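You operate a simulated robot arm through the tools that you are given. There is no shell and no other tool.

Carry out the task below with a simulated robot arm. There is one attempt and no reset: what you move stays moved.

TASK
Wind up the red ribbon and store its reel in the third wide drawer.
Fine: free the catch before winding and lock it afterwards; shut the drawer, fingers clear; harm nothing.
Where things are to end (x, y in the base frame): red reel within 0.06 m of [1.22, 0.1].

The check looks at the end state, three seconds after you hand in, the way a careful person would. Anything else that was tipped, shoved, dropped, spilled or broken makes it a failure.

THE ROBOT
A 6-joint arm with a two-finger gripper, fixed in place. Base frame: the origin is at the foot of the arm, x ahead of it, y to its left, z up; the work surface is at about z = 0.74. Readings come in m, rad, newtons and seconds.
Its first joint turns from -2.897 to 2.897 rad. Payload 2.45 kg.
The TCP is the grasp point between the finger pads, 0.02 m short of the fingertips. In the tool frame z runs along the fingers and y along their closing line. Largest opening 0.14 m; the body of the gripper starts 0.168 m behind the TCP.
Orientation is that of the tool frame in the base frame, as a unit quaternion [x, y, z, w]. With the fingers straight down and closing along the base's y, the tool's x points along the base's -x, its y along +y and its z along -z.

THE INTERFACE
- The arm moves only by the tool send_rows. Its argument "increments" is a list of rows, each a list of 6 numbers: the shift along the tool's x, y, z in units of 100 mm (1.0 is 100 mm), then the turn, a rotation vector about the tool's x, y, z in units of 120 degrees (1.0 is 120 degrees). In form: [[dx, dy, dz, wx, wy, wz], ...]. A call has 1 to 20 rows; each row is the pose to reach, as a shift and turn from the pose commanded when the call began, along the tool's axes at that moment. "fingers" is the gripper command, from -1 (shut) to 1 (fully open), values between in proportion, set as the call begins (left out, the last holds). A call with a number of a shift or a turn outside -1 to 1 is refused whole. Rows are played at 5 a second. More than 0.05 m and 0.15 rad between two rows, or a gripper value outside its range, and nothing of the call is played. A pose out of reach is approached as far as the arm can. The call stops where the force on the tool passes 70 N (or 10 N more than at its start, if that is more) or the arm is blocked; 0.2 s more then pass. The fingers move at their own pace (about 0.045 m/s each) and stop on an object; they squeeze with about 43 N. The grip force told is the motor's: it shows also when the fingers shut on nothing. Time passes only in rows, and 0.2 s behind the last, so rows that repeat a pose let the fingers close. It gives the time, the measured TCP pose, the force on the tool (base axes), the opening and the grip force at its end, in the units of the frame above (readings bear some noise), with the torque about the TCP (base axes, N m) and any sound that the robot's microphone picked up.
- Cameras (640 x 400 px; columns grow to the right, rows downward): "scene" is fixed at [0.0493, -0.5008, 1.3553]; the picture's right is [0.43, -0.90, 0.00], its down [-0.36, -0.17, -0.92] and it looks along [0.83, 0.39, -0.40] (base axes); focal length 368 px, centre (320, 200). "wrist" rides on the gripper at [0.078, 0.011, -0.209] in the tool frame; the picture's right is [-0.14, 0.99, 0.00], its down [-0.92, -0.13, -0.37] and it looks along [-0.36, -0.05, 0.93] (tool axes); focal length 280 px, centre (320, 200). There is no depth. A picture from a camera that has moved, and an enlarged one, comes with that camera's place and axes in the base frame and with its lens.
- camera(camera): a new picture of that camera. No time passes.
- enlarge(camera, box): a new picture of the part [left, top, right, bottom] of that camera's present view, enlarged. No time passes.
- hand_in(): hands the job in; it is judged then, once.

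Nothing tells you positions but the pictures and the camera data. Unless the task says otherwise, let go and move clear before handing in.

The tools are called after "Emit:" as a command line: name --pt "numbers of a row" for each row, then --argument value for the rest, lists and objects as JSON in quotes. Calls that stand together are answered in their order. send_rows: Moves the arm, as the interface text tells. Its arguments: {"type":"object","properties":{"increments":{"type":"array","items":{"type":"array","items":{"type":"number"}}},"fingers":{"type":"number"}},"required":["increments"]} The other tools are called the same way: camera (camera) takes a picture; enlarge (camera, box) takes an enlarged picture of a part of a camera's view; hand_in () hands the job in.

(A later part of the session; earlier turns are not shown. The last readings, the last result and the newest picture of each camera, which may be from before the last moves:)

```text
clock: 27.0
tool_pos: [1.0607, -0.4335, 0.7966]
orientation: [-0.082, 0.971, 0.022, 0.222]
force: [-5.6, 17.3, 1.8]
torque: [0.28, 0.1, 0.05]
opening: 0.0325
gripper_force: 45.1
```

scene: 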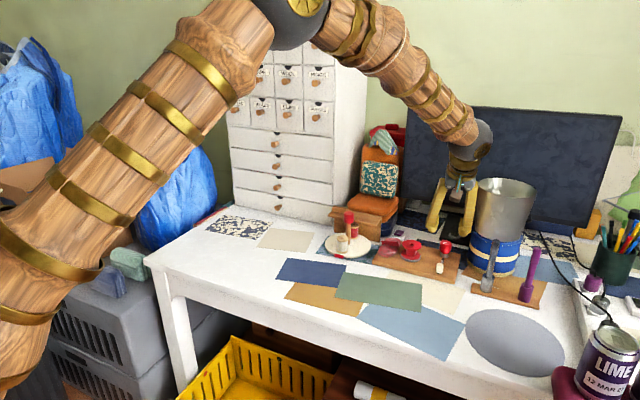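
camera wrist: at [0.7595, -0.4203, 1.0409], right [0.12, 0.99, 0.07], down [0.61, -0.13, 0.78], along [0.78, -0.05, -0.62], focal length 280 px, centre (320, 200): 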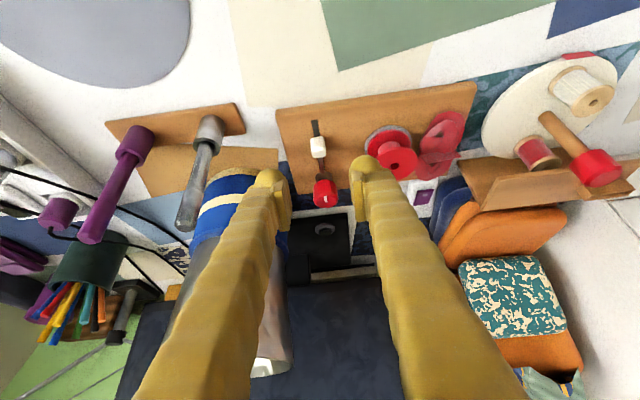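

Gripped with little side load. I'll turn 24° clockwise and check the loads.

Emit:
send_rows --pt "0 0.005 0 0.0145 0 0.03" --pt "0 0.01 0 0.029 0 0.06" --pt "0 0.01 0 0.0434 0 0.0901" --pt "0 0.01 0 0.0579 0 0.1201" --pt "0 0.01 0 0.0724 0 0.1502" --pt "0 0.01 0 0.0868 0 0.1802"

Emit:
enlarge --camera "scene" --box '[380, 200, 500, 290]'

```text
clock: 28.4
tool_pos: [1.0597, -0.4313, 0.7973]
orientation: [0.121, 0.968, -0.024, 0.22]
force: [-5.9, 46.3, 6.8]
torque: [0.55, -0.01, 0.22]
opening: 0.0324
gripper_force: 44.9
```

```text
4.44 times, centred on (440, 245) of scene
camera zoom: at [0.0493, -0.5008, 1.3553], right [0.43, -0.9, 0.0], down [-0.36, -0.17, -0.92], along [0.83, 0.39, -0.4], focal length 1635 px, centre (-213, 0)
```

zoom: 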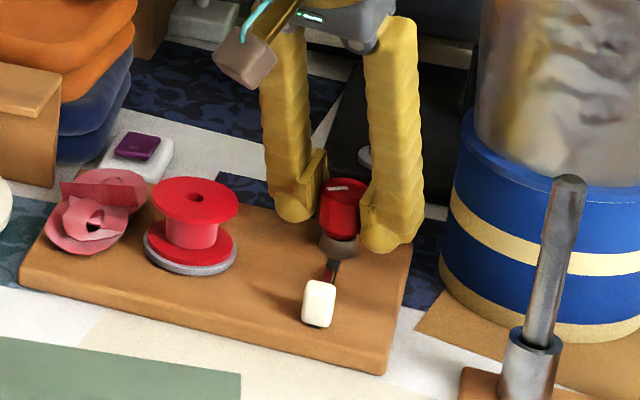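

The knob turns easily (small torque); only a side force from a ~1.5 mm centring error. I'll correct that and continue clockwise.

Emit:
send_rows --pt "0 0.015 0 0.0145 0 0.03" --pt "0 0.018 0 0.029 0 0.06" --pt "0 0.02 0 0.0434 0 0.0901" --pt "0 0.02 0 0.0579 0 0.1201" --pt "0 0.02 0 0.0724 0 0.1502" --pt "0 0.02 0 0.0868 0 0.1802"

Emit:
enlarge --camera "scene" --box '[380, 200, 500, 290]'

```text
clock: 29.8
tool_pos: [1.0619, -0.4304, 0.797]
orientation: [0.319, 0.922, -0.07, 0.209]
force: [10.1, 47.5, -5.2]
torque: [0.52, -0.08, 0.15]
opening: 0.0323
gripper_force: 45.4
```

```text
4.44 times, centred on (440, 245) of scene
camera zoom: at [0.0493, -0.5008, 1.3553], right [0.43, -0.9, 0.0], down [-0.36, -0.17, -0.92], along [0.83, 0.39, -0.4], focal length 1635 px, centre (-213, 0)
```

zoom: 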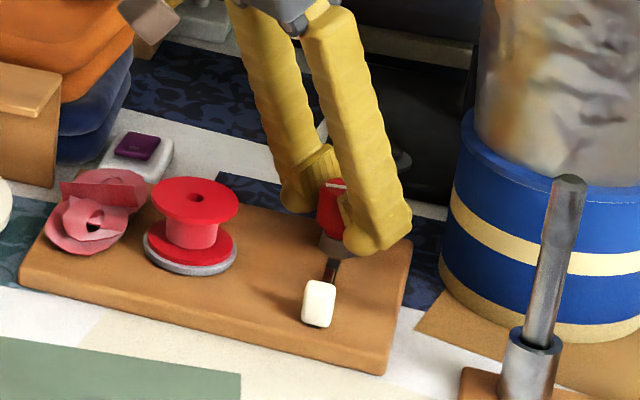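

Turned to azimuth -38° so far; the ribbon heap shows no obvious change yet. I'll continue the stroke with another small recentring and then compare closely.

Emit:
send_rows --pt "0.01 0.016 -0.005 0.0145 0 0.03" --pt "0.011 0.018 -0.005 0.029 0 0.06" --pt "0.011 0.02 -0.005 0.0434 0 0.0901" --pt "0.011 0.022 -0.005 0.0579 0 0.1201" --pt "0.011 0.024 -0.005 0.0724 0 0.1502" --pt "0.011 0.026 -0.005 0.0868 0 0.1802"

Emit:
enlarge --camera "scene" --box '[380, 225, 460, 280]'

Emit:
camera --camera "wrist"

```text
clock: 31.2
tool_pos: [1.0628, -0.4279, 0.7981]
orientation: [0.504, 0.835, -0.113, 0.19]
force: [43.2, 1.1, -11.6]
torque: [-0.12, -0.33, 0.21]
opening: 0.0322
gripper_force: 44.8
```

```text
7.27 times, centred on (420, 252) of scene
camera zoom: at [0.0493, -0.5008, 1.3553], right [0.43, -0.9, 0.0], down [-0.36, -0.17, -0.92], along [0.83, 0.39, -0.4], focal length 2676 px, centre (-407, -182)
```

zoom: 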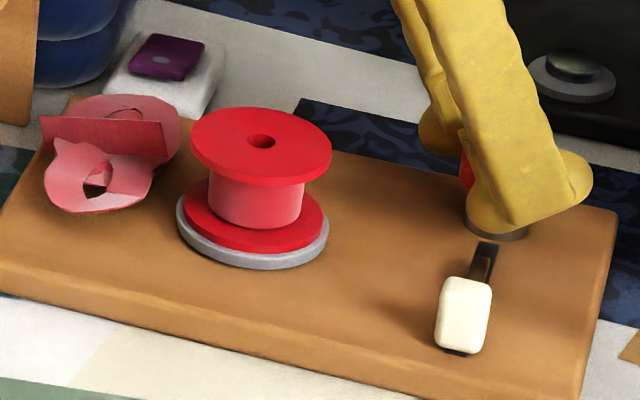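

```text
taken
camera wrist: at [0.9962, -0.2808, 0.9533], right [0.93, 0.35, 0.06], down [0.2, -0.66, 0.73], along [0.3, -0.67, -0.68], focal length 280 px, centre (320, 200)
```

wrist: 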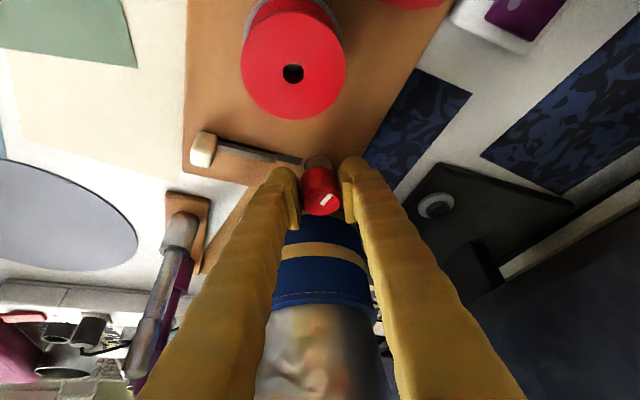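

It's working: the heap has shrunk to about 85 % and the ribbon core on the reel has grown, so clockwise is right. I'll extend this stroke by another 20° if the arm allows it.

Emit:
send_rows --pt "-0.006 0.013 0.003 0.0145 0 0.03" --pt "-0.006 0.014 0.003 0.029 0 0.06" --pt "-0.006 0.015 0.003 0.0434 0 0.0901" --pt "-0.006 0.016 0.003 0.0579 0 0.1201" --pt "-0.006 0.018 0.003 0.0724 0 0.1502"

Emit:
enlarge --camera "scene" --box '[380, 225, 460, 280]'

```text
clock: 32.4
tool_pos: [1.0649, -0.4276, 0.7976]
orientation: [0.641, 0.736, -0.144, 0.166]
force: [31.9, 3.7, -1.0]
torque: [-0.12, -0.18, 0.2]
opening: 0.0321
gripper_force: 45.2
```

```text
7.27 times, centred on (420, 252) of scene
camera zoom: at [0.0493, -0.5008, 1.3553], right [0.43, -0.9, 0.0], down [-0.36, -0.17, -0.92], along [0.83, 0.39, -0.4], focal length 2676 px, centre (-407, -182)
```

zoom: 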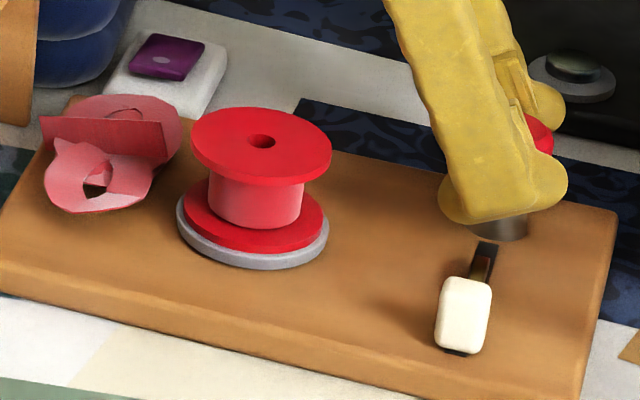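

Turned to azimuth -82° (about 113° of knob rotation in all); the heap seems to shrink in steps. I'll open the fingers and swing back for another stroke.

Emit:
send_rows --pt "0 0 0 0 0 0" --pt "0 0 0 0 0 0" --pt "0 0 0 0 0 0" --fingers -0.143

Emit:
enlarge --camera "wrist" --box '[200, 80, 460, 242]'

Emit:
enlarge --camera "scene" --box '[380, 225, 460, 280]'

```text
clock: 33.2
tool_pos: [1.0628, -0.428, 0.7964]
orientation: [0.641, 0.735, -0.145, 0.166]
force: [-0.3, 0.8, -0.7]
torque: [0.0, -0.01, 0.06]
opening: 0.0602
gripper_force: 0.0
```

```text
2.46 times, centred on (330, 161) of wrist
camera zoom: at [1.0519, -0.267, 0.9533], right [1.0, 0.01, 0.06], down [-0.04, -0.68, 0.73], along [0.05, -0.73, -0.68], focal length 690 px, centre (295, 296)
```

zoom: 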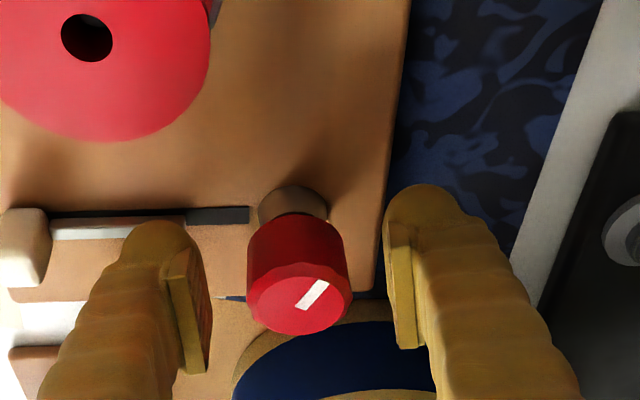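

```text
7.27 times, centred on (420, 252) of scene
camera zoom: at [0.0493, -0.5008, 1.3553], right [0.43, -0.9, 0.0], down [-0.36, -0.17, -0.92], along [0.83, 0.39, -0.4], focal length 2676 px, centre (-407, -182)
```

zoom: 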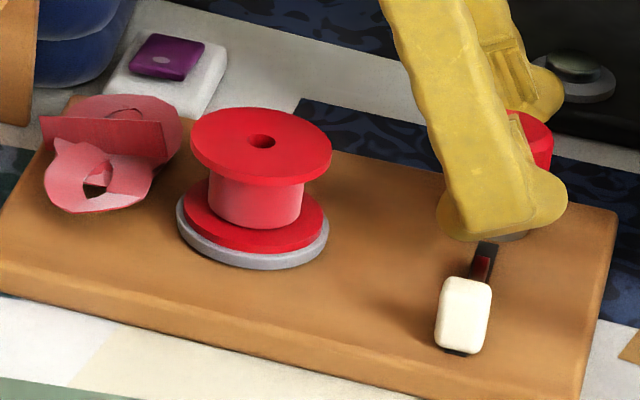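

The knob's axis, fitted from the gripped poses, is (1.0656, -0.4328). I'll lift, swing back to azimuth +10° about that axis, and lower over the knob again with fingers open.

Emit:
send_rows --pt "-0.195 0 -0.405 0 0 0" --pt "-0.241 0.021 -0.383 -0.0275 0 -0.0576" --pt "-0.241 0.021 -0.383 -0.0549 0 -0.1153" --pt "-0.241 0.021 -0.383 -0.0824 0 -0.1729" --pt "-0.241 0.021 -0.383 -0.1099 0 -0.2305" --pt "-0.241 0.021 -0.383 -0.1374 0 -0.2882" --pt "-0.241 0.021 -0.383 -0.1648 0 -0.3458" --pt "-0.241 0.021 -0.383 -0.1923 0 -0.4034" --pt "-0.241 0.021 -0.383 -0.2198 0 -0.4611" --pt "-0.241 0.021 -0.383 -0.2473 0 -0.5187" --pt "-0.241 0.021 -0.383 -0.2747 0 -0.5763" --pt "-0.241 0.021 -0.383 -0.3022 0 -0.634" --pt "-0.241 0.021 -0.383 -0.3297 0 -0.6916" --pt "-0.241 0.021 -0.383 -0.3297 0 -0.6916"

Emit:
enlarge --camera "wrist" --box '[200, 80, 460, 242]'

Emit:
enlarge --camera "scene" --box '[380, 200, 500, 290]'

```text
clock: 36.2
tool_pos: [1.0655, -0.4329, 0.8421]
orientation: [-0.083, 0.972, 0.019, 0.22]
force: [0.2, -0.8, -0.2]
torque: [-0.04, 0.03, -0.02]
opening: 0.0598
gripper_force: 0.0
```

```text
2.46 times, centred on (330, 161) of wrist
camera zoom: at [0.9056, -0.4491, 0.9983], right [-0.05, 1.0, 0.06], down [0.68, -0.01, 0.73], along [0.73, 0.08, -0.68], focal length 690 px, centre (295, 296)
```

zoom: 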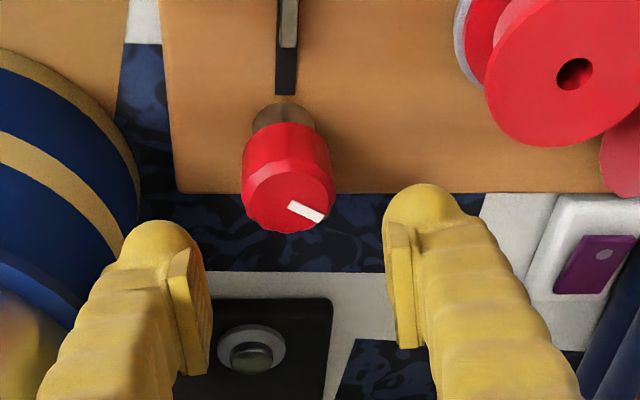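

```text
4.44 times, centred on (440, 245) of scene
camera zoom: at [0.0493, -0.5008, 1.3553], right [0.43, -0.9, 0.0], down [-0.36, -0.17, -0.92], along [0.83, 0.39, -0.4], focal length 1635 px, centre (-213, 0)
```

zoom: 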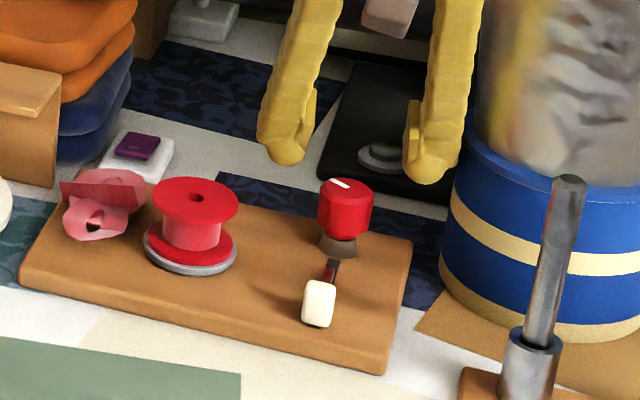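

The mark confirms the knob stayed where I left it, and the heap is visibly smaller. I'll lower over the knob again.

Emit:
send_rows --pt "0.0975 0 0.2025 0 0 0" --pt "0.195 0 0.405 0 0 0" --pt "0.195 0 0.405 0 0 0"

Emit:
enlarge --camera "wrist" --box '[200, 80, 460, 242]'

```text
clock: 37.0
tool_pos: [1.0665, -0.4317, 0.7977]
orientation: [-0.084, 0.972, 0.021, 0.221]
force: [-0.4, 0.0, 0.0]
torque: [0.0, -0.01, 0.02]
opening: 0.0599
gripper_force: 0.1
```

```text
2.46 times, centred on (330, 161) of wrist
camera zoom: at [0.9059, -0.4486, 0.9538], right [-0.04, 1.0, 0.06], down [0.68, -0.01, 0.73], along [0.73, 0.07, -0.68], focal length 690 px, centre (295, 296)
```

zoom: 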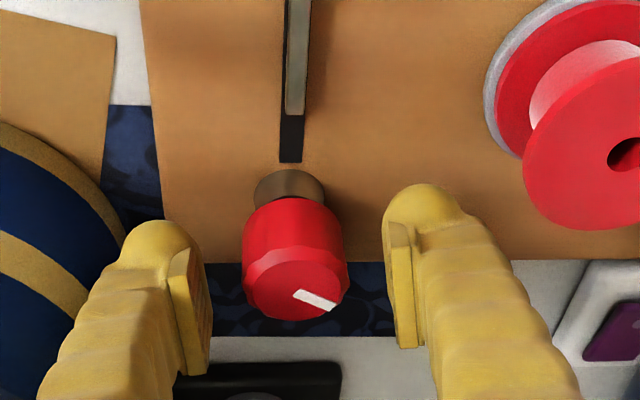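

Centred again. I'll close and make a full clockwise stroke of 92° in one call.

Emit:
send_rows --pt "0 0 0 0 0 0" --pt "0 0 0 0 0 0" --pt "0 0 0 0 0 0" --pt "0 0 0 0.0208 0 0.0433" --pt "0 0 0 0.0415 0 0.0866" --pt "0 0 0 0.0623 0 0.1299" --pt "0 0 0 0.083 0 0.1732" --pt "0 0 0 0.1038 0 0.2165" --pt "0 0 0 0.1246 0 0.2598" --pt "0 0 0 0.1453 0 0.3031" --pt "0 0 0 0.1661 0 0.3464" --pt "0 0 0 0.1868 0 0.3897" --pt "0 0 0 0.2076 0 0.433" --pt "0 0 0 0.2284 0 0.4763" --pt "0 0 0 0.2491 0 0.5196" --pt "0 0 0 0.2699 0 0.5629" --pt "0 0 0 0.2906 0 0.6062" --pt "0 0 0 0.3114 0 0.6495" --pt "0 0 0 0.3322 0 0.6928" --fingers -1

Emit:
enlarge --camera "scene" --box '[380, 200, 500, 290]'

```text
clock: 41.0
tool_pos: [1.0656, -0.4318, 0.7976]
orientation: [0.643, 0.734, -0.146, 0.165]
force: [-11.3, -23.1, 12.5]
torque: [-0.59, 0.34, 0.01]
opening: 0.0325
gripper_force: 45.0
```

```text
4.44 times, centred on (440, 245) of scene
camera zoom: at [0.0493, -0.5008, 1.3553], right [0.43, -0.9, 0.0], down [-0.36, -0.17, -0.92], along [0.83, 0.39, -0.4], focal length 1635 px, centre (-213, 0)
```

zoom: 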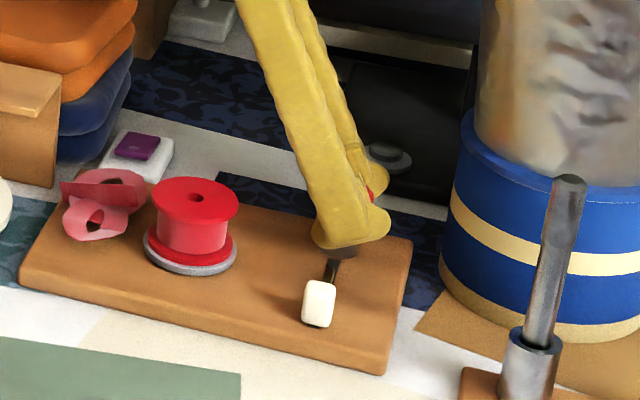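

The core on the reel has grown further and the heap keeps thinning after about 205° in total. I'll release, lift, swing back and lower for the next stroke.

Emit:
send_rows --pt "0 0 0 0 0 0" --pt "0 0 0 0 0 0" --pt "-0.0975 0 -0.2025 0 0 0" --pt "-0.195 0 -0.405 0 0 0" --pt "-0.195 0 -0.405 -0.0275 0 -0.0576" --pt "-0.195 0 -0.405 -0.0549 0 -0.1153" --pt "-0.195 0 -0.405 -0.0824 0 -0.1729" --pt "-0.195 0 -0.405 -0.1099 0 -0.2305" --pt "-0.195 0 -0.405 -0.1374 0 -0.2882" --pt "-0.195 0 -0.405 -0.1648 0 -0.3458" --pt "-0.195 0 -0.405 -0.1923 0 -0.4034" --pt "-0.195 0 -0.405 -0.2198 0 -0.4611" --pt "-0.195 0 -0.405 -0.2473 0 -0.5187" --pt "-0.195 0 -0.405 -0.2747 0 -0.5763" --pt "-0.195 0 -0.405 -0.3022 0 -0.634" --pt "-0.195 0 -0.405 -0.3297 0 -0.6916" --pt "-0.195 0 -0.405 -0.3297 0 -0.6916" --fingers -0.143

Emit:
enlarge --camera "wrist" --box '[200, 80, 460, 242]'

Emit:
enlarge --camera "scene" --box '[380, 200, 500, 290]'

```text
clock: 44.6
tool_pos: [1.0665, -0.4323, 0.8422]
orientation: [-0.082, 0.972, 0.018, 0.219]
force: [-0.2, 0.7, 0.8]
torque: [0.01, -0.01, -0.01]
opening: 0.0601
gripper_force: 0.0
```

```text
2.46 times, centred on (330, 161) of wrist
camera zoom: at [0.906, -0.4479, 0.9986], right [-0.04, 1.0, 0.06], down [0.69, -0.01, 0.73], along [0.73, 0.07, -0.68], focal length 690 px, centre (295, 296)
```

zoom: 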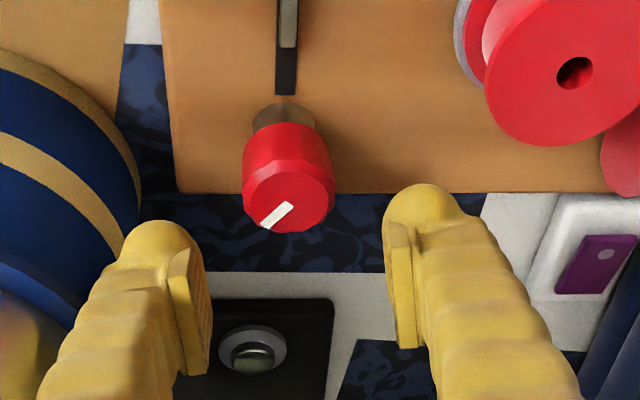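

```text
4.44 times, centred on (440, 245) of scene
camera zoom: at [0.0493, -0.5008, 1.3553], right [0.43, -0.9, 0.0], down [-0.36, -0.17, -0.92], along [0.83, 0.39, -0.4], focal length 1635 px, centre (-213, 0)
```

zoom: 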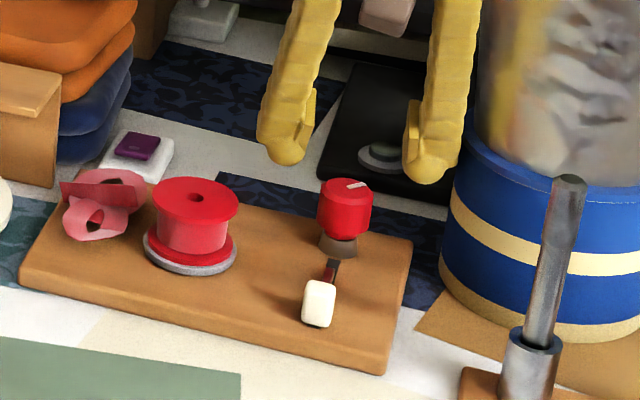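

The knob advanced as expected (mark now rotated another ~90°). Lowering again for stroke three.

Emit:
send_rows --pt "0.0975 0 0.2025 0 0 0" --pt "0.195 0 0.405 0 0 0" --pt "0.195 0 0.405 0 0 0"

Emit:
send_rows --pt "0 0 0 0 0 0" --pt "0 0 0 0 0 0" --pt "0 0 0 0 0 0" --pt "0 0 0 0.0208 0 0.0433" --pt "0 0 0 0.0415 0 0.0866" --pt "0 0 0 0.0623 0 0.1299" --pt "0 0 0 0.083 0 0.1732" --pt "0 0 0 0.1038 0 0.2165" --pt "0 0 0 0.1246 0 0.2598" --pt "0 0 0 0.1453 0 0.3031" --pt "0 0 0 0.1661 0 0.3464" --pt "0 0 0 0.1868 0 0.3897" --pt "0 0 0 0.2076 0 0.433" --pt "0 0 0 0.2284 0 0.4763" --pt "0 0 0 0.2491 0 0.5196" --pt "0 0 0 0.2699 0 0.5629" --pt "0 0 0 0.2906 0 0.6062" --pt "0 0 0 0.3114 0 0.6495" --pt "0 0 0 0.3322 0 0.6928" --fingers -1

Emit:
enlarge --camera "scene" --box '[380, 200, 500, 290]'

```text
clock: 45.4
tool_pos: [1.0665, -0.4349, 0.7965]
orientation: [-0.081, 0.972, 0.019, 0.219]
force: [1.0, -0.4, 0.3]
torque: [-0.01, 0.01, -0.03]
opening: 0.0599
gripper_force: 0.1
```

```text
clock: 49.4
tool_pos: [1.0651, -0.4337, 0.7972]
orientation: [0.644, 0.732, -0.149, 0.166]
force: [-4.3, -31.8, -6.1]
torque: [-0.65, 0.07, 0.05]
opening: 0.0328
gripper_force: 45.1
```

```text
4.44 times, centred on (440, 245) of scene
camera zoom: at [0.0493, -0.5008, 1.3553], right [0.43, -0.9, 0.0], down [-0.36, -0.17, -0.92], along [0.83, 0.39, -0.4], focal length 1635 px, centre (-213, 0)
```

zoom: 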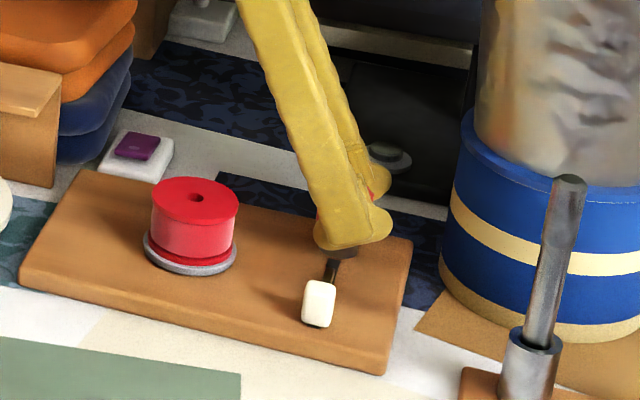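

The loose heap is gone and the reel is full. I'll check closely for any remaining ribbon.

Emit:
enlarge --camera "scene" --box '[380, 225, 450, 275]'

Emit:
camera --camera "wrist"

```text
8.00 times, centred on (415, 250) of scene
camera zoom: at [0.0493, -0.5008, 1.3553], right [0.43, -0.9, 0.0], down [-0.36, -0.17, -0.92], along [0.83, 0.39, -0.4], focal length 2944 px, centre (-440, -200)
```

zoom: 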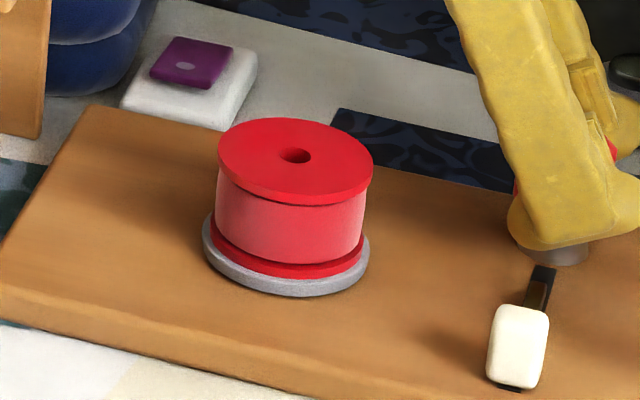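

```text
taken
camera wrist: at [1.056, -0.2722, 0.9523], right [1.0, 0.0, 0.05], down [-0.04, -0.68, 0.73], along [0.04, -0.73, -0.68], focal length 280 px, centre (320, 200)
```

wrist: 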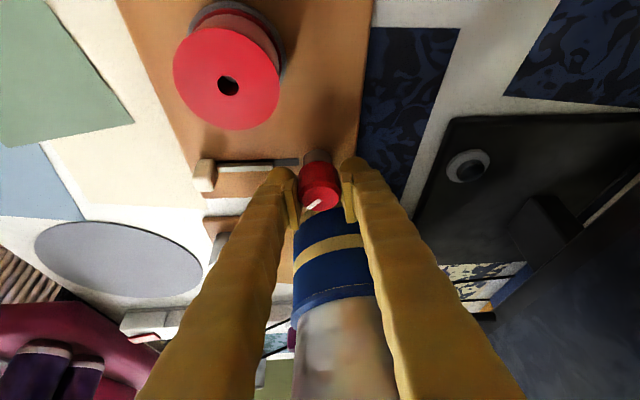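

The heap is gone and the core fills the reel almost to its flanges, so the ribbon is fully wound. I'll release the knob, lift, and swing back to azimuth 0 before locking the catch.

Emit:
send_rows --pt "0 0 0 0 0 0" --pt "0 0 0 0 0 0" --pt "-0.13 0 -0.27 0 0 0" --pt "-0.26 0 -0.54 0 0 0" --pt "-0.26 0 -0.54 -0.0267 0 -0.056" --pt "-0.26 0 -0.54 -0.0534 0 -0.1121" --pt "-0.26 0 -0.54 -0.0801 0 -0.1681" --pt "-0.26 0 -0.54 -0.1068 0 -0.2241" --pt "-0.26 0 -0.54 -0.1336 0 -0.2802" --pt "-0.26 0 -0.54 -0.1603 0 -0.3362" --pt "-0.26 0 -0.54 -0.187 0 -0.3923" --pt "-0.26 0 -0.54 -0.2137 0 -0.4483" --pt "-0.26 0 -0.54 -0.2404 0 -0.5043" --pt "-0.26 0 -0.54 -0.2671 0 -0.5604" --pt "-0.26 0 -0.54 -0.2938 0 -0.6164" --pt "-0.26 0 -0.54 -0.2938 0 -0.6164" --fingers -0.143

Emit:
enlarge --camera "wrist" --box '[200, 80, 460, 242]'

Emit:
enlarge --camera "scene" --box '[380, 200, 500, 290]'

```text
clock: 52.8
tool_pos: [1.0664, -0.4332, 0.8576]
orientation: [0.006, 0.976, -0.003, 0.219]
force: [0.6, 0.4, 0.0]
torque: [-0.04, 0.0, -0.01]
opening: 0.0601
gripper_force: 0.0
```

```text
2.46 times, centred on (330, 161) of wrist
camera zoom: at [0.9059, -0.4189, 1.0138], right [0.14, 0.99, 0.06], down [0.67, -0.13, 0.73], along [0.73, -0.06, -0.68], focal length 690 px, centre (295, 296)
```

zoom: 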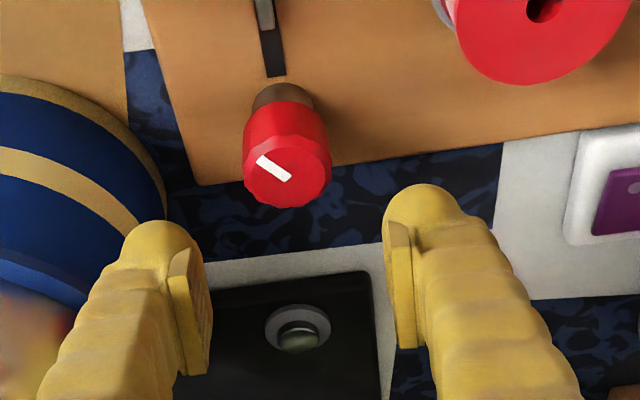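

```text
4.44 times, centred on (440, 245) of scene
camera zoom: at [0.0493, -0.5008, 1.3553], right [0.43, -0.9, 0.0], down [-0.36, -0.17, -0.92], along [0.83, 0.39, -0.4], focal length 1635 px, centre (-213, 0)
```

zoom: 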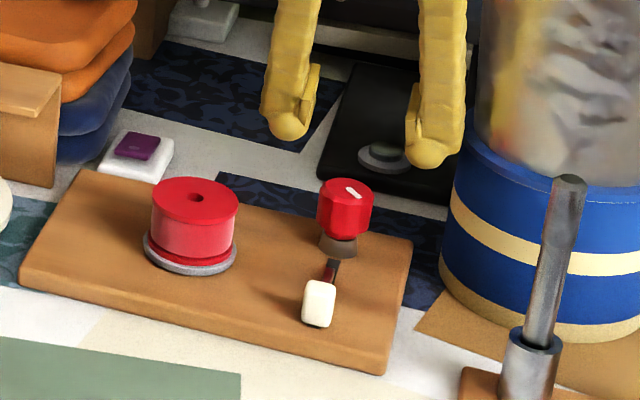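

The red mark and catch are clearly visible. I'll move back over the catch handle (≈(0.955, -0.4315)) at a safe height.

Emit:
send_rows --pt "0.3 0.006 -0.142 0 0 0" --pt "0.6 0.012 -0.284 0 0 0" --pt "0.905 0.017 -0.426 0 0 0" --pt "0.905 0.017 -0.426 0 0 0" --fingers -0.286

Emit:
enlarge --camera "wrist" --box '[200, 80, 460, 242]'

```text
clock: 53.8
tool_pos: [0.9672, -0.4297, 0.8578]
orientation: [0.007, 0.976, -0.003, 0.219]
force: [0.0, 0.3, 0.1]
torque: [0.01, -0.01, 0.02]
opening: 0.0501
gripper_force: 0.2
```

```text
2.46 times, centred on (330, 161) of wrist
camera zoom: at [0.806, -0.4162, 1.0132], right [0.14, 0.99, 0.06], down [0.67, -0.13, 0.73], along [0.73, -0.06, -0.68], focal length 690 px, centre (295, 296)
```

zoom: 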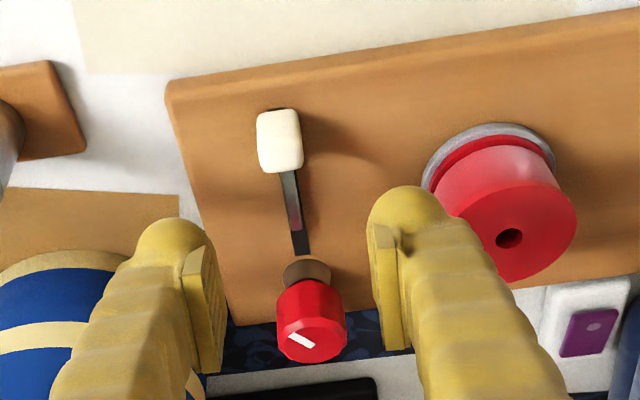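

The handle is at about (0.958, -0.431). I'll lower onto it and grip.

Emit:
send_rows --pt "0.09 -0.01 -0.04 0 0 0" --pt "0.18 -0.015 0.15 0 0 0" --pt "0.27 -0.015 0.33 0 0 0" --pt "0.352 -0.015 0.509 0 0 0"

Emit:
enlarge --camera "wrist" --box '[200, 80, 460, 242]'

```text
clock: 54.8
tool_pos: [0.9582, -0.4288, 0.7958]
orientation: [0.007, 0.976, -0.003, 0.219]
force: [0.0, 0.2, 0.1]
torque: [0.01, 0.04, -0.01]
opening: 0.0499
gripper_force: 0.1
```

```text
2.46 times, centred on (330, 161) of wrist
camera zoom: at [0.7969, -0.4154, 0.9515], right [0.14, 0.99, 0.06], down [0.67, -0.13, 0.73], along [0.73, -0.06, -0.68], focal length 690 px, centre (295, 296)
```

zoom: 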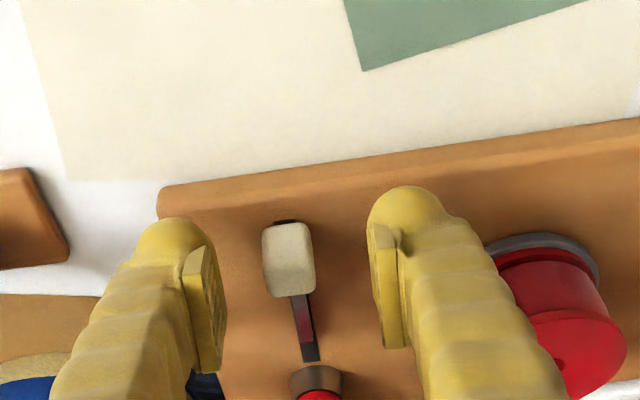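

The handle is slightly to the -y side of centre; I'll shift 2.5 mm and close.

Emit:
send_rows --pt "0 -0.025 0 0 0 0"

Emit:
send_rows --pt "0 0 0 0 0 0" --pt "0 0 0 0 0 0" --pt "0 0 0 0 0 0" --pt "0 0 0 0 0 0" --fingers -1

Emit:
enlarge --camera "wrist" --box '[200, 80, 460, 242]'

```text
clock: 55.2
tool_pos: [0.9574, -0.4329, 0.7954]
orientation: [0.006, 0.976, -0.004, 0.219]
force: [0.0, 0.6, 0.2]
torque: [-0.02, -0.02, -0.02]
opening: 0.05
gripper_force: 0.0
```

```text
clock: 56.2
tool_pos: [0.9571, -0.4315, 0.7947]
orientation: [0.006, 0.976, -0.003, 0.219]
force: [1.3, 5.2, -1.7]
torque: [0.08, -0.03, 0.01]
opening: 0.0154
gripper_force: 41.2
```

```text
2.46 times, centred on (330, 161) of wrist
camera zoom: at [0.7966, -0.4183, 0.9513], right [0.14, 0.99, 0.06], down [0.67, -0.13, 0.73], along [0.73, -0.06, -0.68], focal length 690 px, centre (295, 296)
```

zoom: 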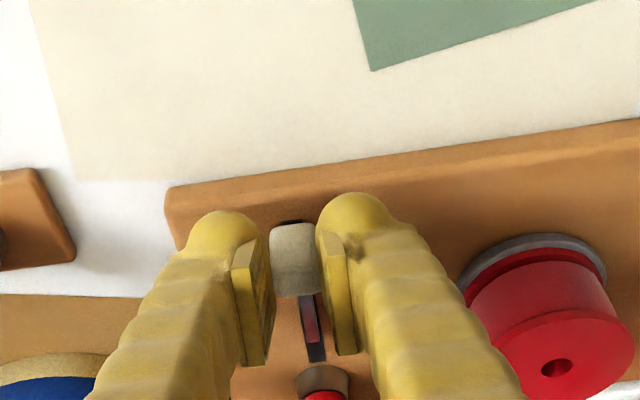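

Gripped. Now I'll push the catch back toward the knob, 20 mm first.

Emit:
send_rows --pt "-0.03 0 0.0142 0 0 0" --pt "-0.06 0 0.0284 0 0 0" --pt "-0.0905 0 0.0426 0 0 0" --pt "-0.121 0 0.0568 0 0 0" --pt "-0.151 0 0.071 0 0 0" --pt "-0.181 0 0.0852 0 0 0"

Emit:
enlarge --camera "wrist" --box '[200, 80, 460, 242]'

```text
clock: 57.6
tool_pos: [0.9756, -0.4307, 0.794]
orientation: [0.006, 0.976, -0.002, 0.218]
force: [0.1, 48.7, 5.3]
torque: [0.59, 0.05, 0.26]
opening: 0.0156
gripper_force: 42.0
```

```text
2.46 times, centred on (330, 161) of wrist
camera zoom: at [0.8156, -0.4188, 0.9517], right [0.14, 0.99, 0.06], down [0.67, -0.13, 0.73], along [0.73, -0.06, -0.69], focal length 690 px, centre (295, 296)
```

zoom: 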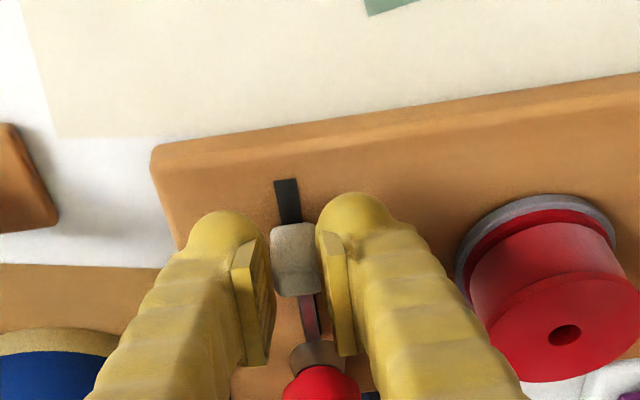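

The bolt is nearly back at the knob's base; a side force has built up, so I'll correct 1.5 mm in +y and finish the travel.

Emit:
send_rows --pt "0 0.015 0 0 0 0" --pt "-0.02 0.015 0.0095 0 0 0" --pt "-0.04 0.015 0.019 0 0 0" --pt "-0.06 0.015 0.028 0 0 0"

Emit:
enlarge --camera "wrist" --box '[200, 80, 460, 242]'

Emit:
enlarge --camera "scene" --box '[380, 200, 500, 290]'

```text
clock: 58.6
tool_pos: [0.981, -0.4318, 0.7951]
orientation: [0.006, 0.976, -0.003, 0.218]
force: [-18.8, 38.1, 1.5]
torque: [0.54, 0.36, 0.28]
opening: 0.0155
gripper_force: 41.6
```

```text
2.46 times, centred on (330, 161) of wrist
camera zoom: at [0.8212, -0.4185, 0.9519], right [0.14, 0.99, 0.06], down [0.67, -0.13, 0.73], along [0.73, -0.06, -0.69], focal length 690 px, centre (295, 296)
```

zoom: 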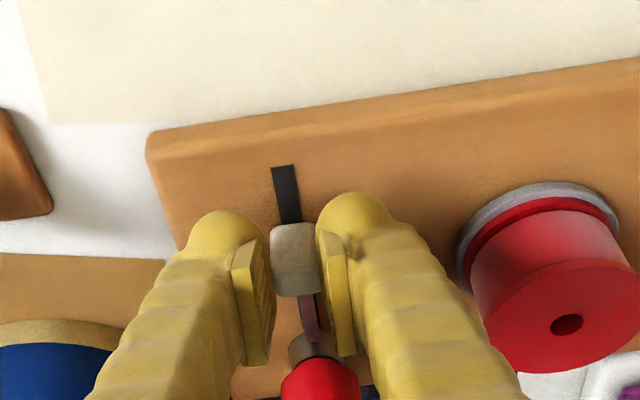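

```text
4.44 times, centred on (440, 245) of scene
camera zoom: at [0.0493, -0.5008, 1.3553], right [0.43, -0.9, 0.0], down [-0.36, -0.17, -0.92], along [0.83, 0.39, -0.4], focal length 1635 px, centre (-213, 0)
```

zoom: 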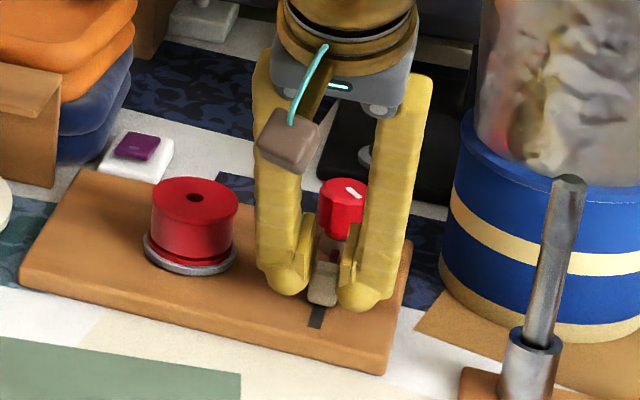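

Resistance toward -x is starting, so the bolt is about home. I'll push 2–3 mm more, gently, to seat it.

Emit:
send_rows --pt "-0.009 0.01 0.0043 0 0 0" --pt "-0.018 0.012 0.0085 0 0 0" --pt "-0.027 0.012 0.0128 0 0 0"

Emit:
enlarge --camera "scene" --box '[430, 235, 462, 280]'

```text
clock: 59.4
tool_pos: [0.9854, -0.4321, 0.7964]
orientation: [0.006, 0.976, -0.003, 0.219]
force: [-49.4, 21.1, 21.6]
torque: [0.34, 0.71, 0.13]
opening: 0.0155
gripper_force: 41.9
```

```text
8.89 times, centred on (446, 258) of scene
camera zoom: at [0.0493, -0.5008, 1.3553], right [0.43, -0.9, 0.0], down [-0.36, -0.17, -0.92], along [0.83, 0.39, -0.4], focal length 3271 px, centre (-800, -311)
```

zoom: 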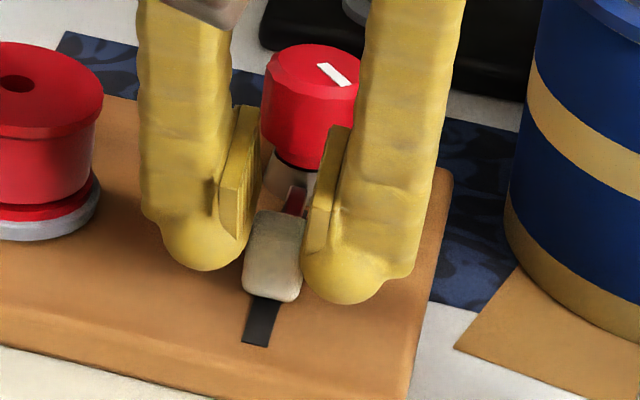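

The handle is back exactly where it was in the first picture, and firm resistance shows it is seated. I'll release and rise straight up.

Emit:
send_rows --pt "0.02 0 -0.01 0 0 0" --pt "0.02 0 -0.01 0 0 0" --pt "0.02 0 -0.01 0 0 0" --fingers -0.286

Emit:
send_rows --pt "-0.1065 0 -0.226 0 0 0" --pt "-0.213 0 -0.452 0 0 0" --pt "-0.3195 0 -0.678 0 0 0" --pt "-0.426 0 -0.905 0 0 0"

Emit:
enlarge --camera "wrist" --box '[200, 80, 460, 242]'

Emit:
enlarge --camera "scene" --box '[380, 200, 500, 290]'

Emit:
camera --camera "scene"

```text
clock: 60.2
tool_pos: [0.9829, -0.4323, 0.7962]
orientation: [0.006, 0.976, -0.003, 0.219]
force: [0.0, 0.1, 0.5]
torque: [0.04, -0.02, -0.01]
opening: 0.0498
gripper_force: 0.1
```

```text
clock: 61.2
tool_pos: [0.9849, -0.4296, 0.8962]
orientation: [0.007, 0.976, -0.004, 0.218]
force: [-0.1, 0.8, -0.4]
torque: [0.01, 0.0, 0.02]
opening: 0.05
gripper_force: 0.1
```

```text
2.46 times, centred on (330, 161) of wrist
camera zoom: at [0.8238, -0.4158, 1.0523], right [0.14, 0.99, 0.06], down [0.67, -0.13, 0.73], along [0.73, -0.06, -0.69], focal length 690 px, centre (295, 296)
```

zoom: 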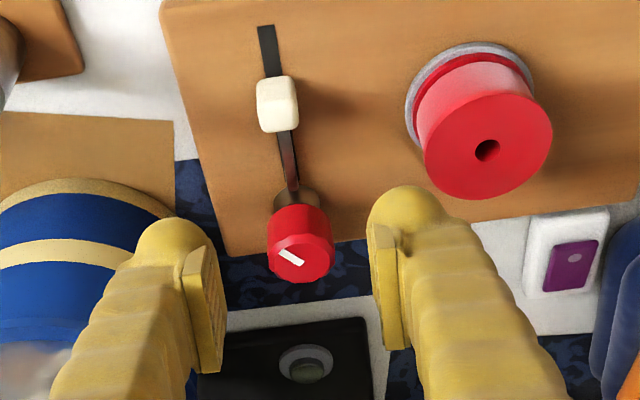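

```text
4.44 times, centred on (440, 245) of scene
camera zoom: at [0.0493, -0.5008, 1.3553], right [0.43, -0.9, 0.0], down [-0.36, -0.17, -0.92], along [0.83, 0.39, -0.4], focal length 1635 px, centre (-213, 0)
```

zoom: 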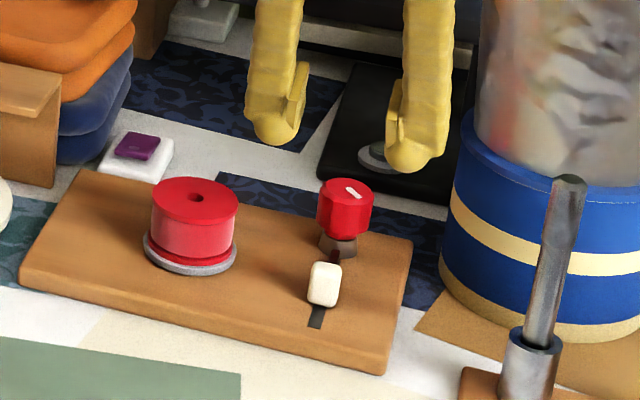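

```text
taken
```

scene: 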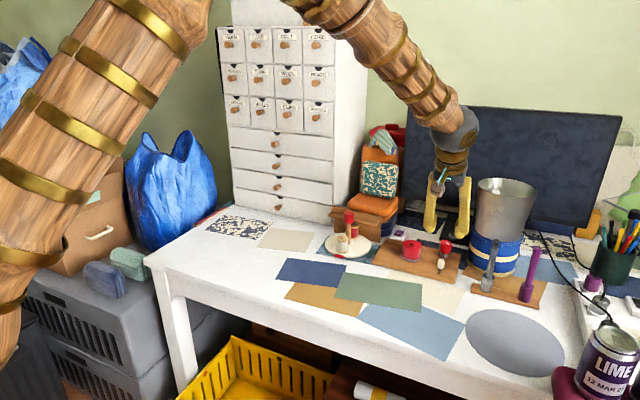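

The catch is locked, matching its original look. Next I'll open the third wide drawer; I'll retreat up and back, then traverse toward y≈0.15 well clear of the carousel and the stacked cushions.

Emit:
send_rows --pt "0.16 0.25 -0.24 0 0 0" --pt "0.325 0.5 -0.48 0 0 0" --pt "0.49 0.75 -0.73 0 0 0" --pt "0.65 1.0 -0.97 0 0 0"

Emit:
send_rows --pt "0.08 0.33 -0.22 0 0 0" --pt "0.16 0.66 -0.44 0 0 0" --pt "0.24 1.0 -0.67 0 0 0"

Emit:
send_rows --pt "0 0.33 0 0 0 0" --pt "0 0.66 0 0 0 0" --pt "0 1.0 0 0 0 0"

Emit:
send_rows --pt "0 0.33 0 0 0 0" --pt "0 0.66 0 0 0 0" --pt "0 1.0 0 0 0 0"

Emit:
camera --camera "wrist"

Emit:
camera --camera "scene"

```text
clock: 62.2
tool_pos: [0.8861, -0.3275, 0.9534]
orientation: [0.006, 0.976, -0.003, 0.218]
force: [-0.7, -0.1, -0.8]
torque: [-0.01, -0.04, 0.0]
opening: 0.0501
gripper_force: 0.0
```

```text
clock: 63.0
tool_pos: [0.8363, -0.2272, 1.0067]
orientation: [0.006, 0.976, -0.003, 0.219]
force: [0.8, -0.2, -0.6]
torque: [0.0, 0.0, 0.01]
opening: 0.0499
gripper_force: 0.0
```

```text
clock: 63.8
tool_pos: [0.8353, -0.1277, 1.0058]
orientation: [0.005, 0.976, -0.004, 0.219]
force: [0.0, 0.6, -0.7]
torque: [-0.01, 0.0, 0.03]
opening: 0.05
gripper_force: 0.1
```

```text
clock: 64.6
tool_pos: [0.8381, -0.0262, 1.0028]
orientation: [0.006, 0.976, -0.002, 0.218]
force: [0.6, 0.0, -1.1]
torque: [0.0, 0.02, 0.02]
opening: 0.05
gripper_force: 0.1
```

```text
taken
camera wrist: at [0.6766, -0.0124, 1.1607], right [0.14, 0.99, 0.06], down [0.67, -0.14, 0.73], along [0.73, -0.06, -0.68], focal length 280 px, centre (320, 200)
```

wrist: 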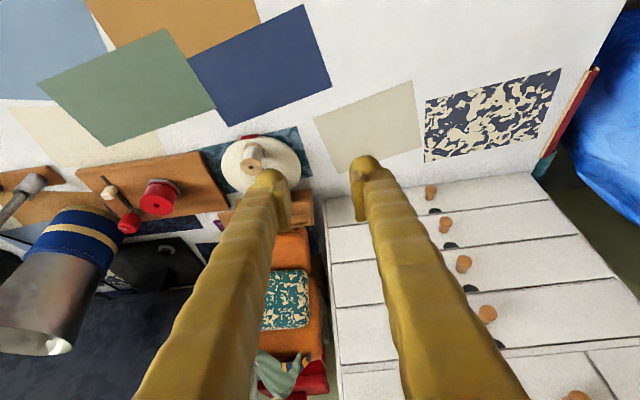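

```text
taken
```

scene: 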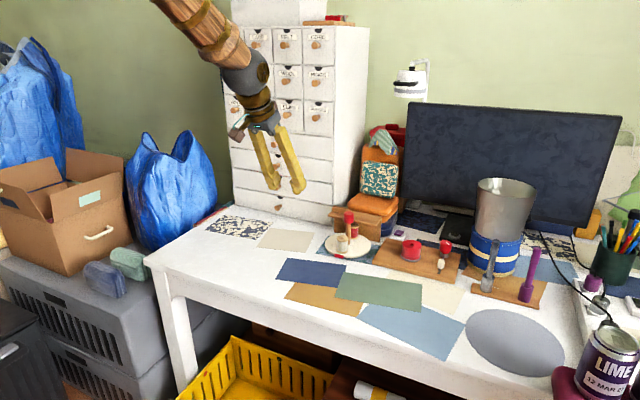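

The four wide drawers' knobs are clear; triangulated, the third from the top has its knob at about (1.125, 0.183, 0.854). I'll move in front of it for a closer look.

Emit:
send_rows --pt "0 0.33 0 0 0 0" --pt "0 0.66 0 0 0 0" --pt "0 1.0 0 0 0 0"

Emit:
send_rows --pt "0 0.33 0.1 0 0 0" --pt "0 0.66 0.2 0 0 0" --pt "0 1.0 0.3 0 0 0" --pt "0 1.0 0.5 0 0 0"

Emit:
camera --camera "wrist"

Emit:
camera --camera "scene"

```text
clock: 65.4
tool_pos: [0.8401, 0.0711, 1.004]
orientation: [0.007, 0.976, -0.003, 0.218]
force: [0.3, -0.5, -0.2]
torque: [-0.02, -0.02, 0.0]
opening: 0.05
gripper_force: 0.0
```

```text
clock: 66.4
tool_pos: [0.8611, 0.1712, 0.9599]
orientation: [0.007, 0.976, -0.003, 0.218]
force: [-0.3, -0.5, -0.5]
torque: [0.01, -0.01, 0.01]
opening: 0.05
gripper_force: 0.1
```

```text
taken
camera wrist: at [0.7006, 0.1847, 1.116], right [0.14, 0.99, 0.06], down [0.67, -0.13, 0.73], along [0.73, -0.06, -0.68], focal length 280 px, centre (320, 200)
```

wrist: 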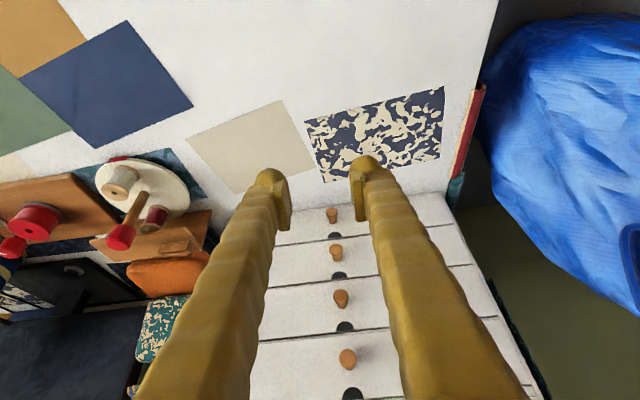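

```text
taken
```

scene: 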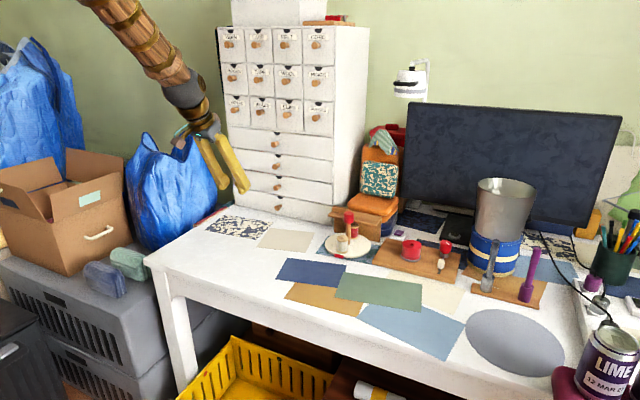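

Now the knobs are right ahead. I'll enlarge to place the third drawer's knob more exactly.

Emit:
enlarge --camera "wrist" --box '[270, 190, 400, 290]'

Emit:
enlarge --camera "scene" --box '[240, 160, 320, 220]'

```text
4.00 times, centred on (335, 240) of wrist
camera zoom: at [0.7006, 0.1847, 1.116], right [0.14, 0.99, 0.06], down [0.67, -0.13, 0.73], along [0.73, -0.06, -0.68], focal length 1122 px, centre (260, 40)
```

zoom: 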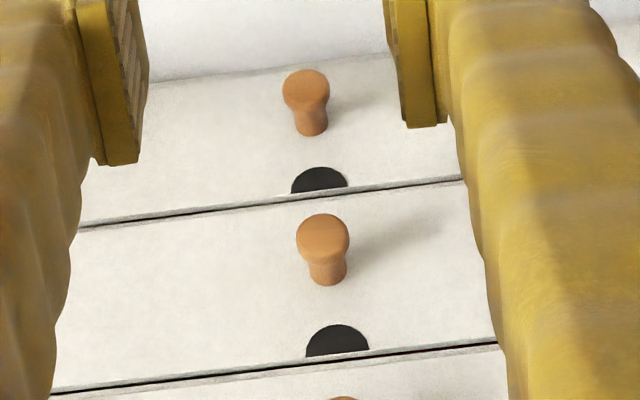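

```text
6.67 times, centred on (280, 190) of scene
camera zoom: at [0.0493, -0.5008, 1.3553], right [0.43, -0.9, 0.0], down [-0.36, -0.17, -0.92], along [0.83, 0.39, -0.4], focal length 2453 px, centre (587, 267)
```

zoom: 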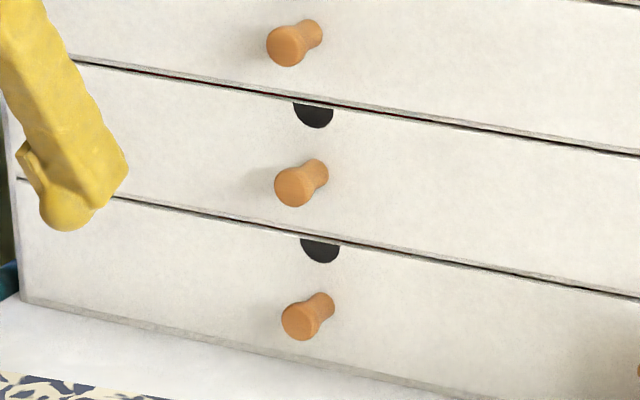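

The third knob is a mushroom-shaped peg: head at about (1.101, 0.172, 0.861), cabinet face at x≈1.13. I'll approach it from the front with the fingers open and straddling it.

Emit:
send_rows --pt "-0.18 0.003 0.31 0 0 0" --pt "-0.37 0.006 0.62 0 0 0" --pt "-0.55 0.01 0.92 0 0 0"

Emit:
send_rows --pt "-0.187 0 0.228 0 0 0" --pt "-0.375 0 0.457 0 0 0" --pt "-0.562 0 0.685 0 0 0" --pt "-0.562 0 0.685 0 0 0"

Emit:
camera --camera "wrist"

Emit:
enlarge --camera "scene" --box '[210, 120, 330, 220]'

```text
clock: 67.2
tool_pos: [0.952, 0.1703, 0.8998]
orientation: [0.006, 0.976, -0.003, 0.219]
force: [1.0, -0.8, -0.4]
torque: [0.01, 0.01, 0.04]
opening: 0.0498
gripper_force: 0.1
```

```text
clock: 68.2
tool_pos: [1.0336, 0.1693, 0.8606]
orientation: [0.006, 0.976, -0.003, 0.219]
force: [0.3, 0.0, -0.2]
torque: [0.03, 0.0, -0.01]
opening: 0.0501
gripper_force: 0.1
```

```text
taken
camera wrist: at [0.8732, 0.1828, 1.0167], right [0.14, 0.99, 0.06], down [0.67, -0.13, 0.73], along [0.73, -0.06, -0.68], focal length 280 px, centre (320, 200)
```

wrist: 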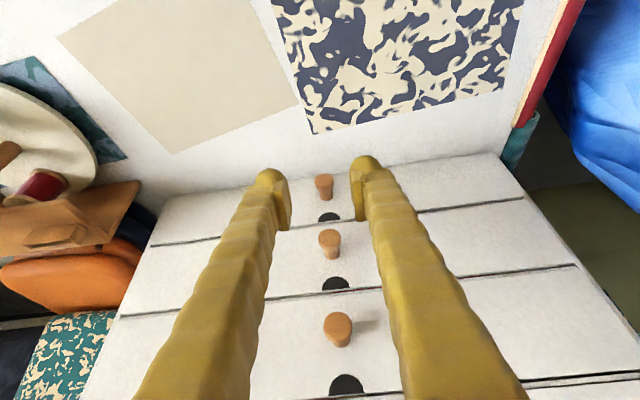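

```text
4.00 times, centred on (270, 170) of scene
camera zoom: at [0.0493, -0.5008, 1.3553], right [0.43, -0.9, 0.0], down [-0.36, -0.17, -0.92], along [0.83, 0.39, -0.4], focal length 1472 px, centre (520, 320)
```

zoom: 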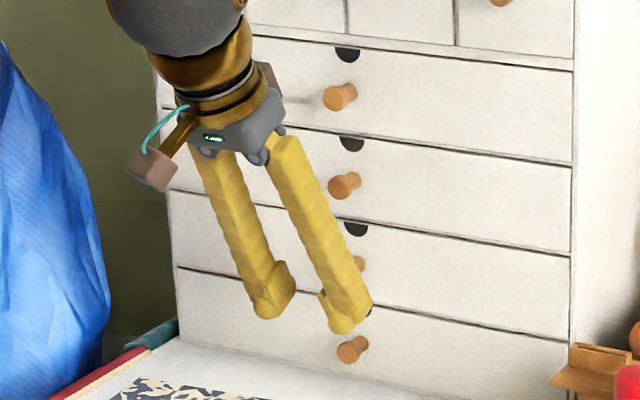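

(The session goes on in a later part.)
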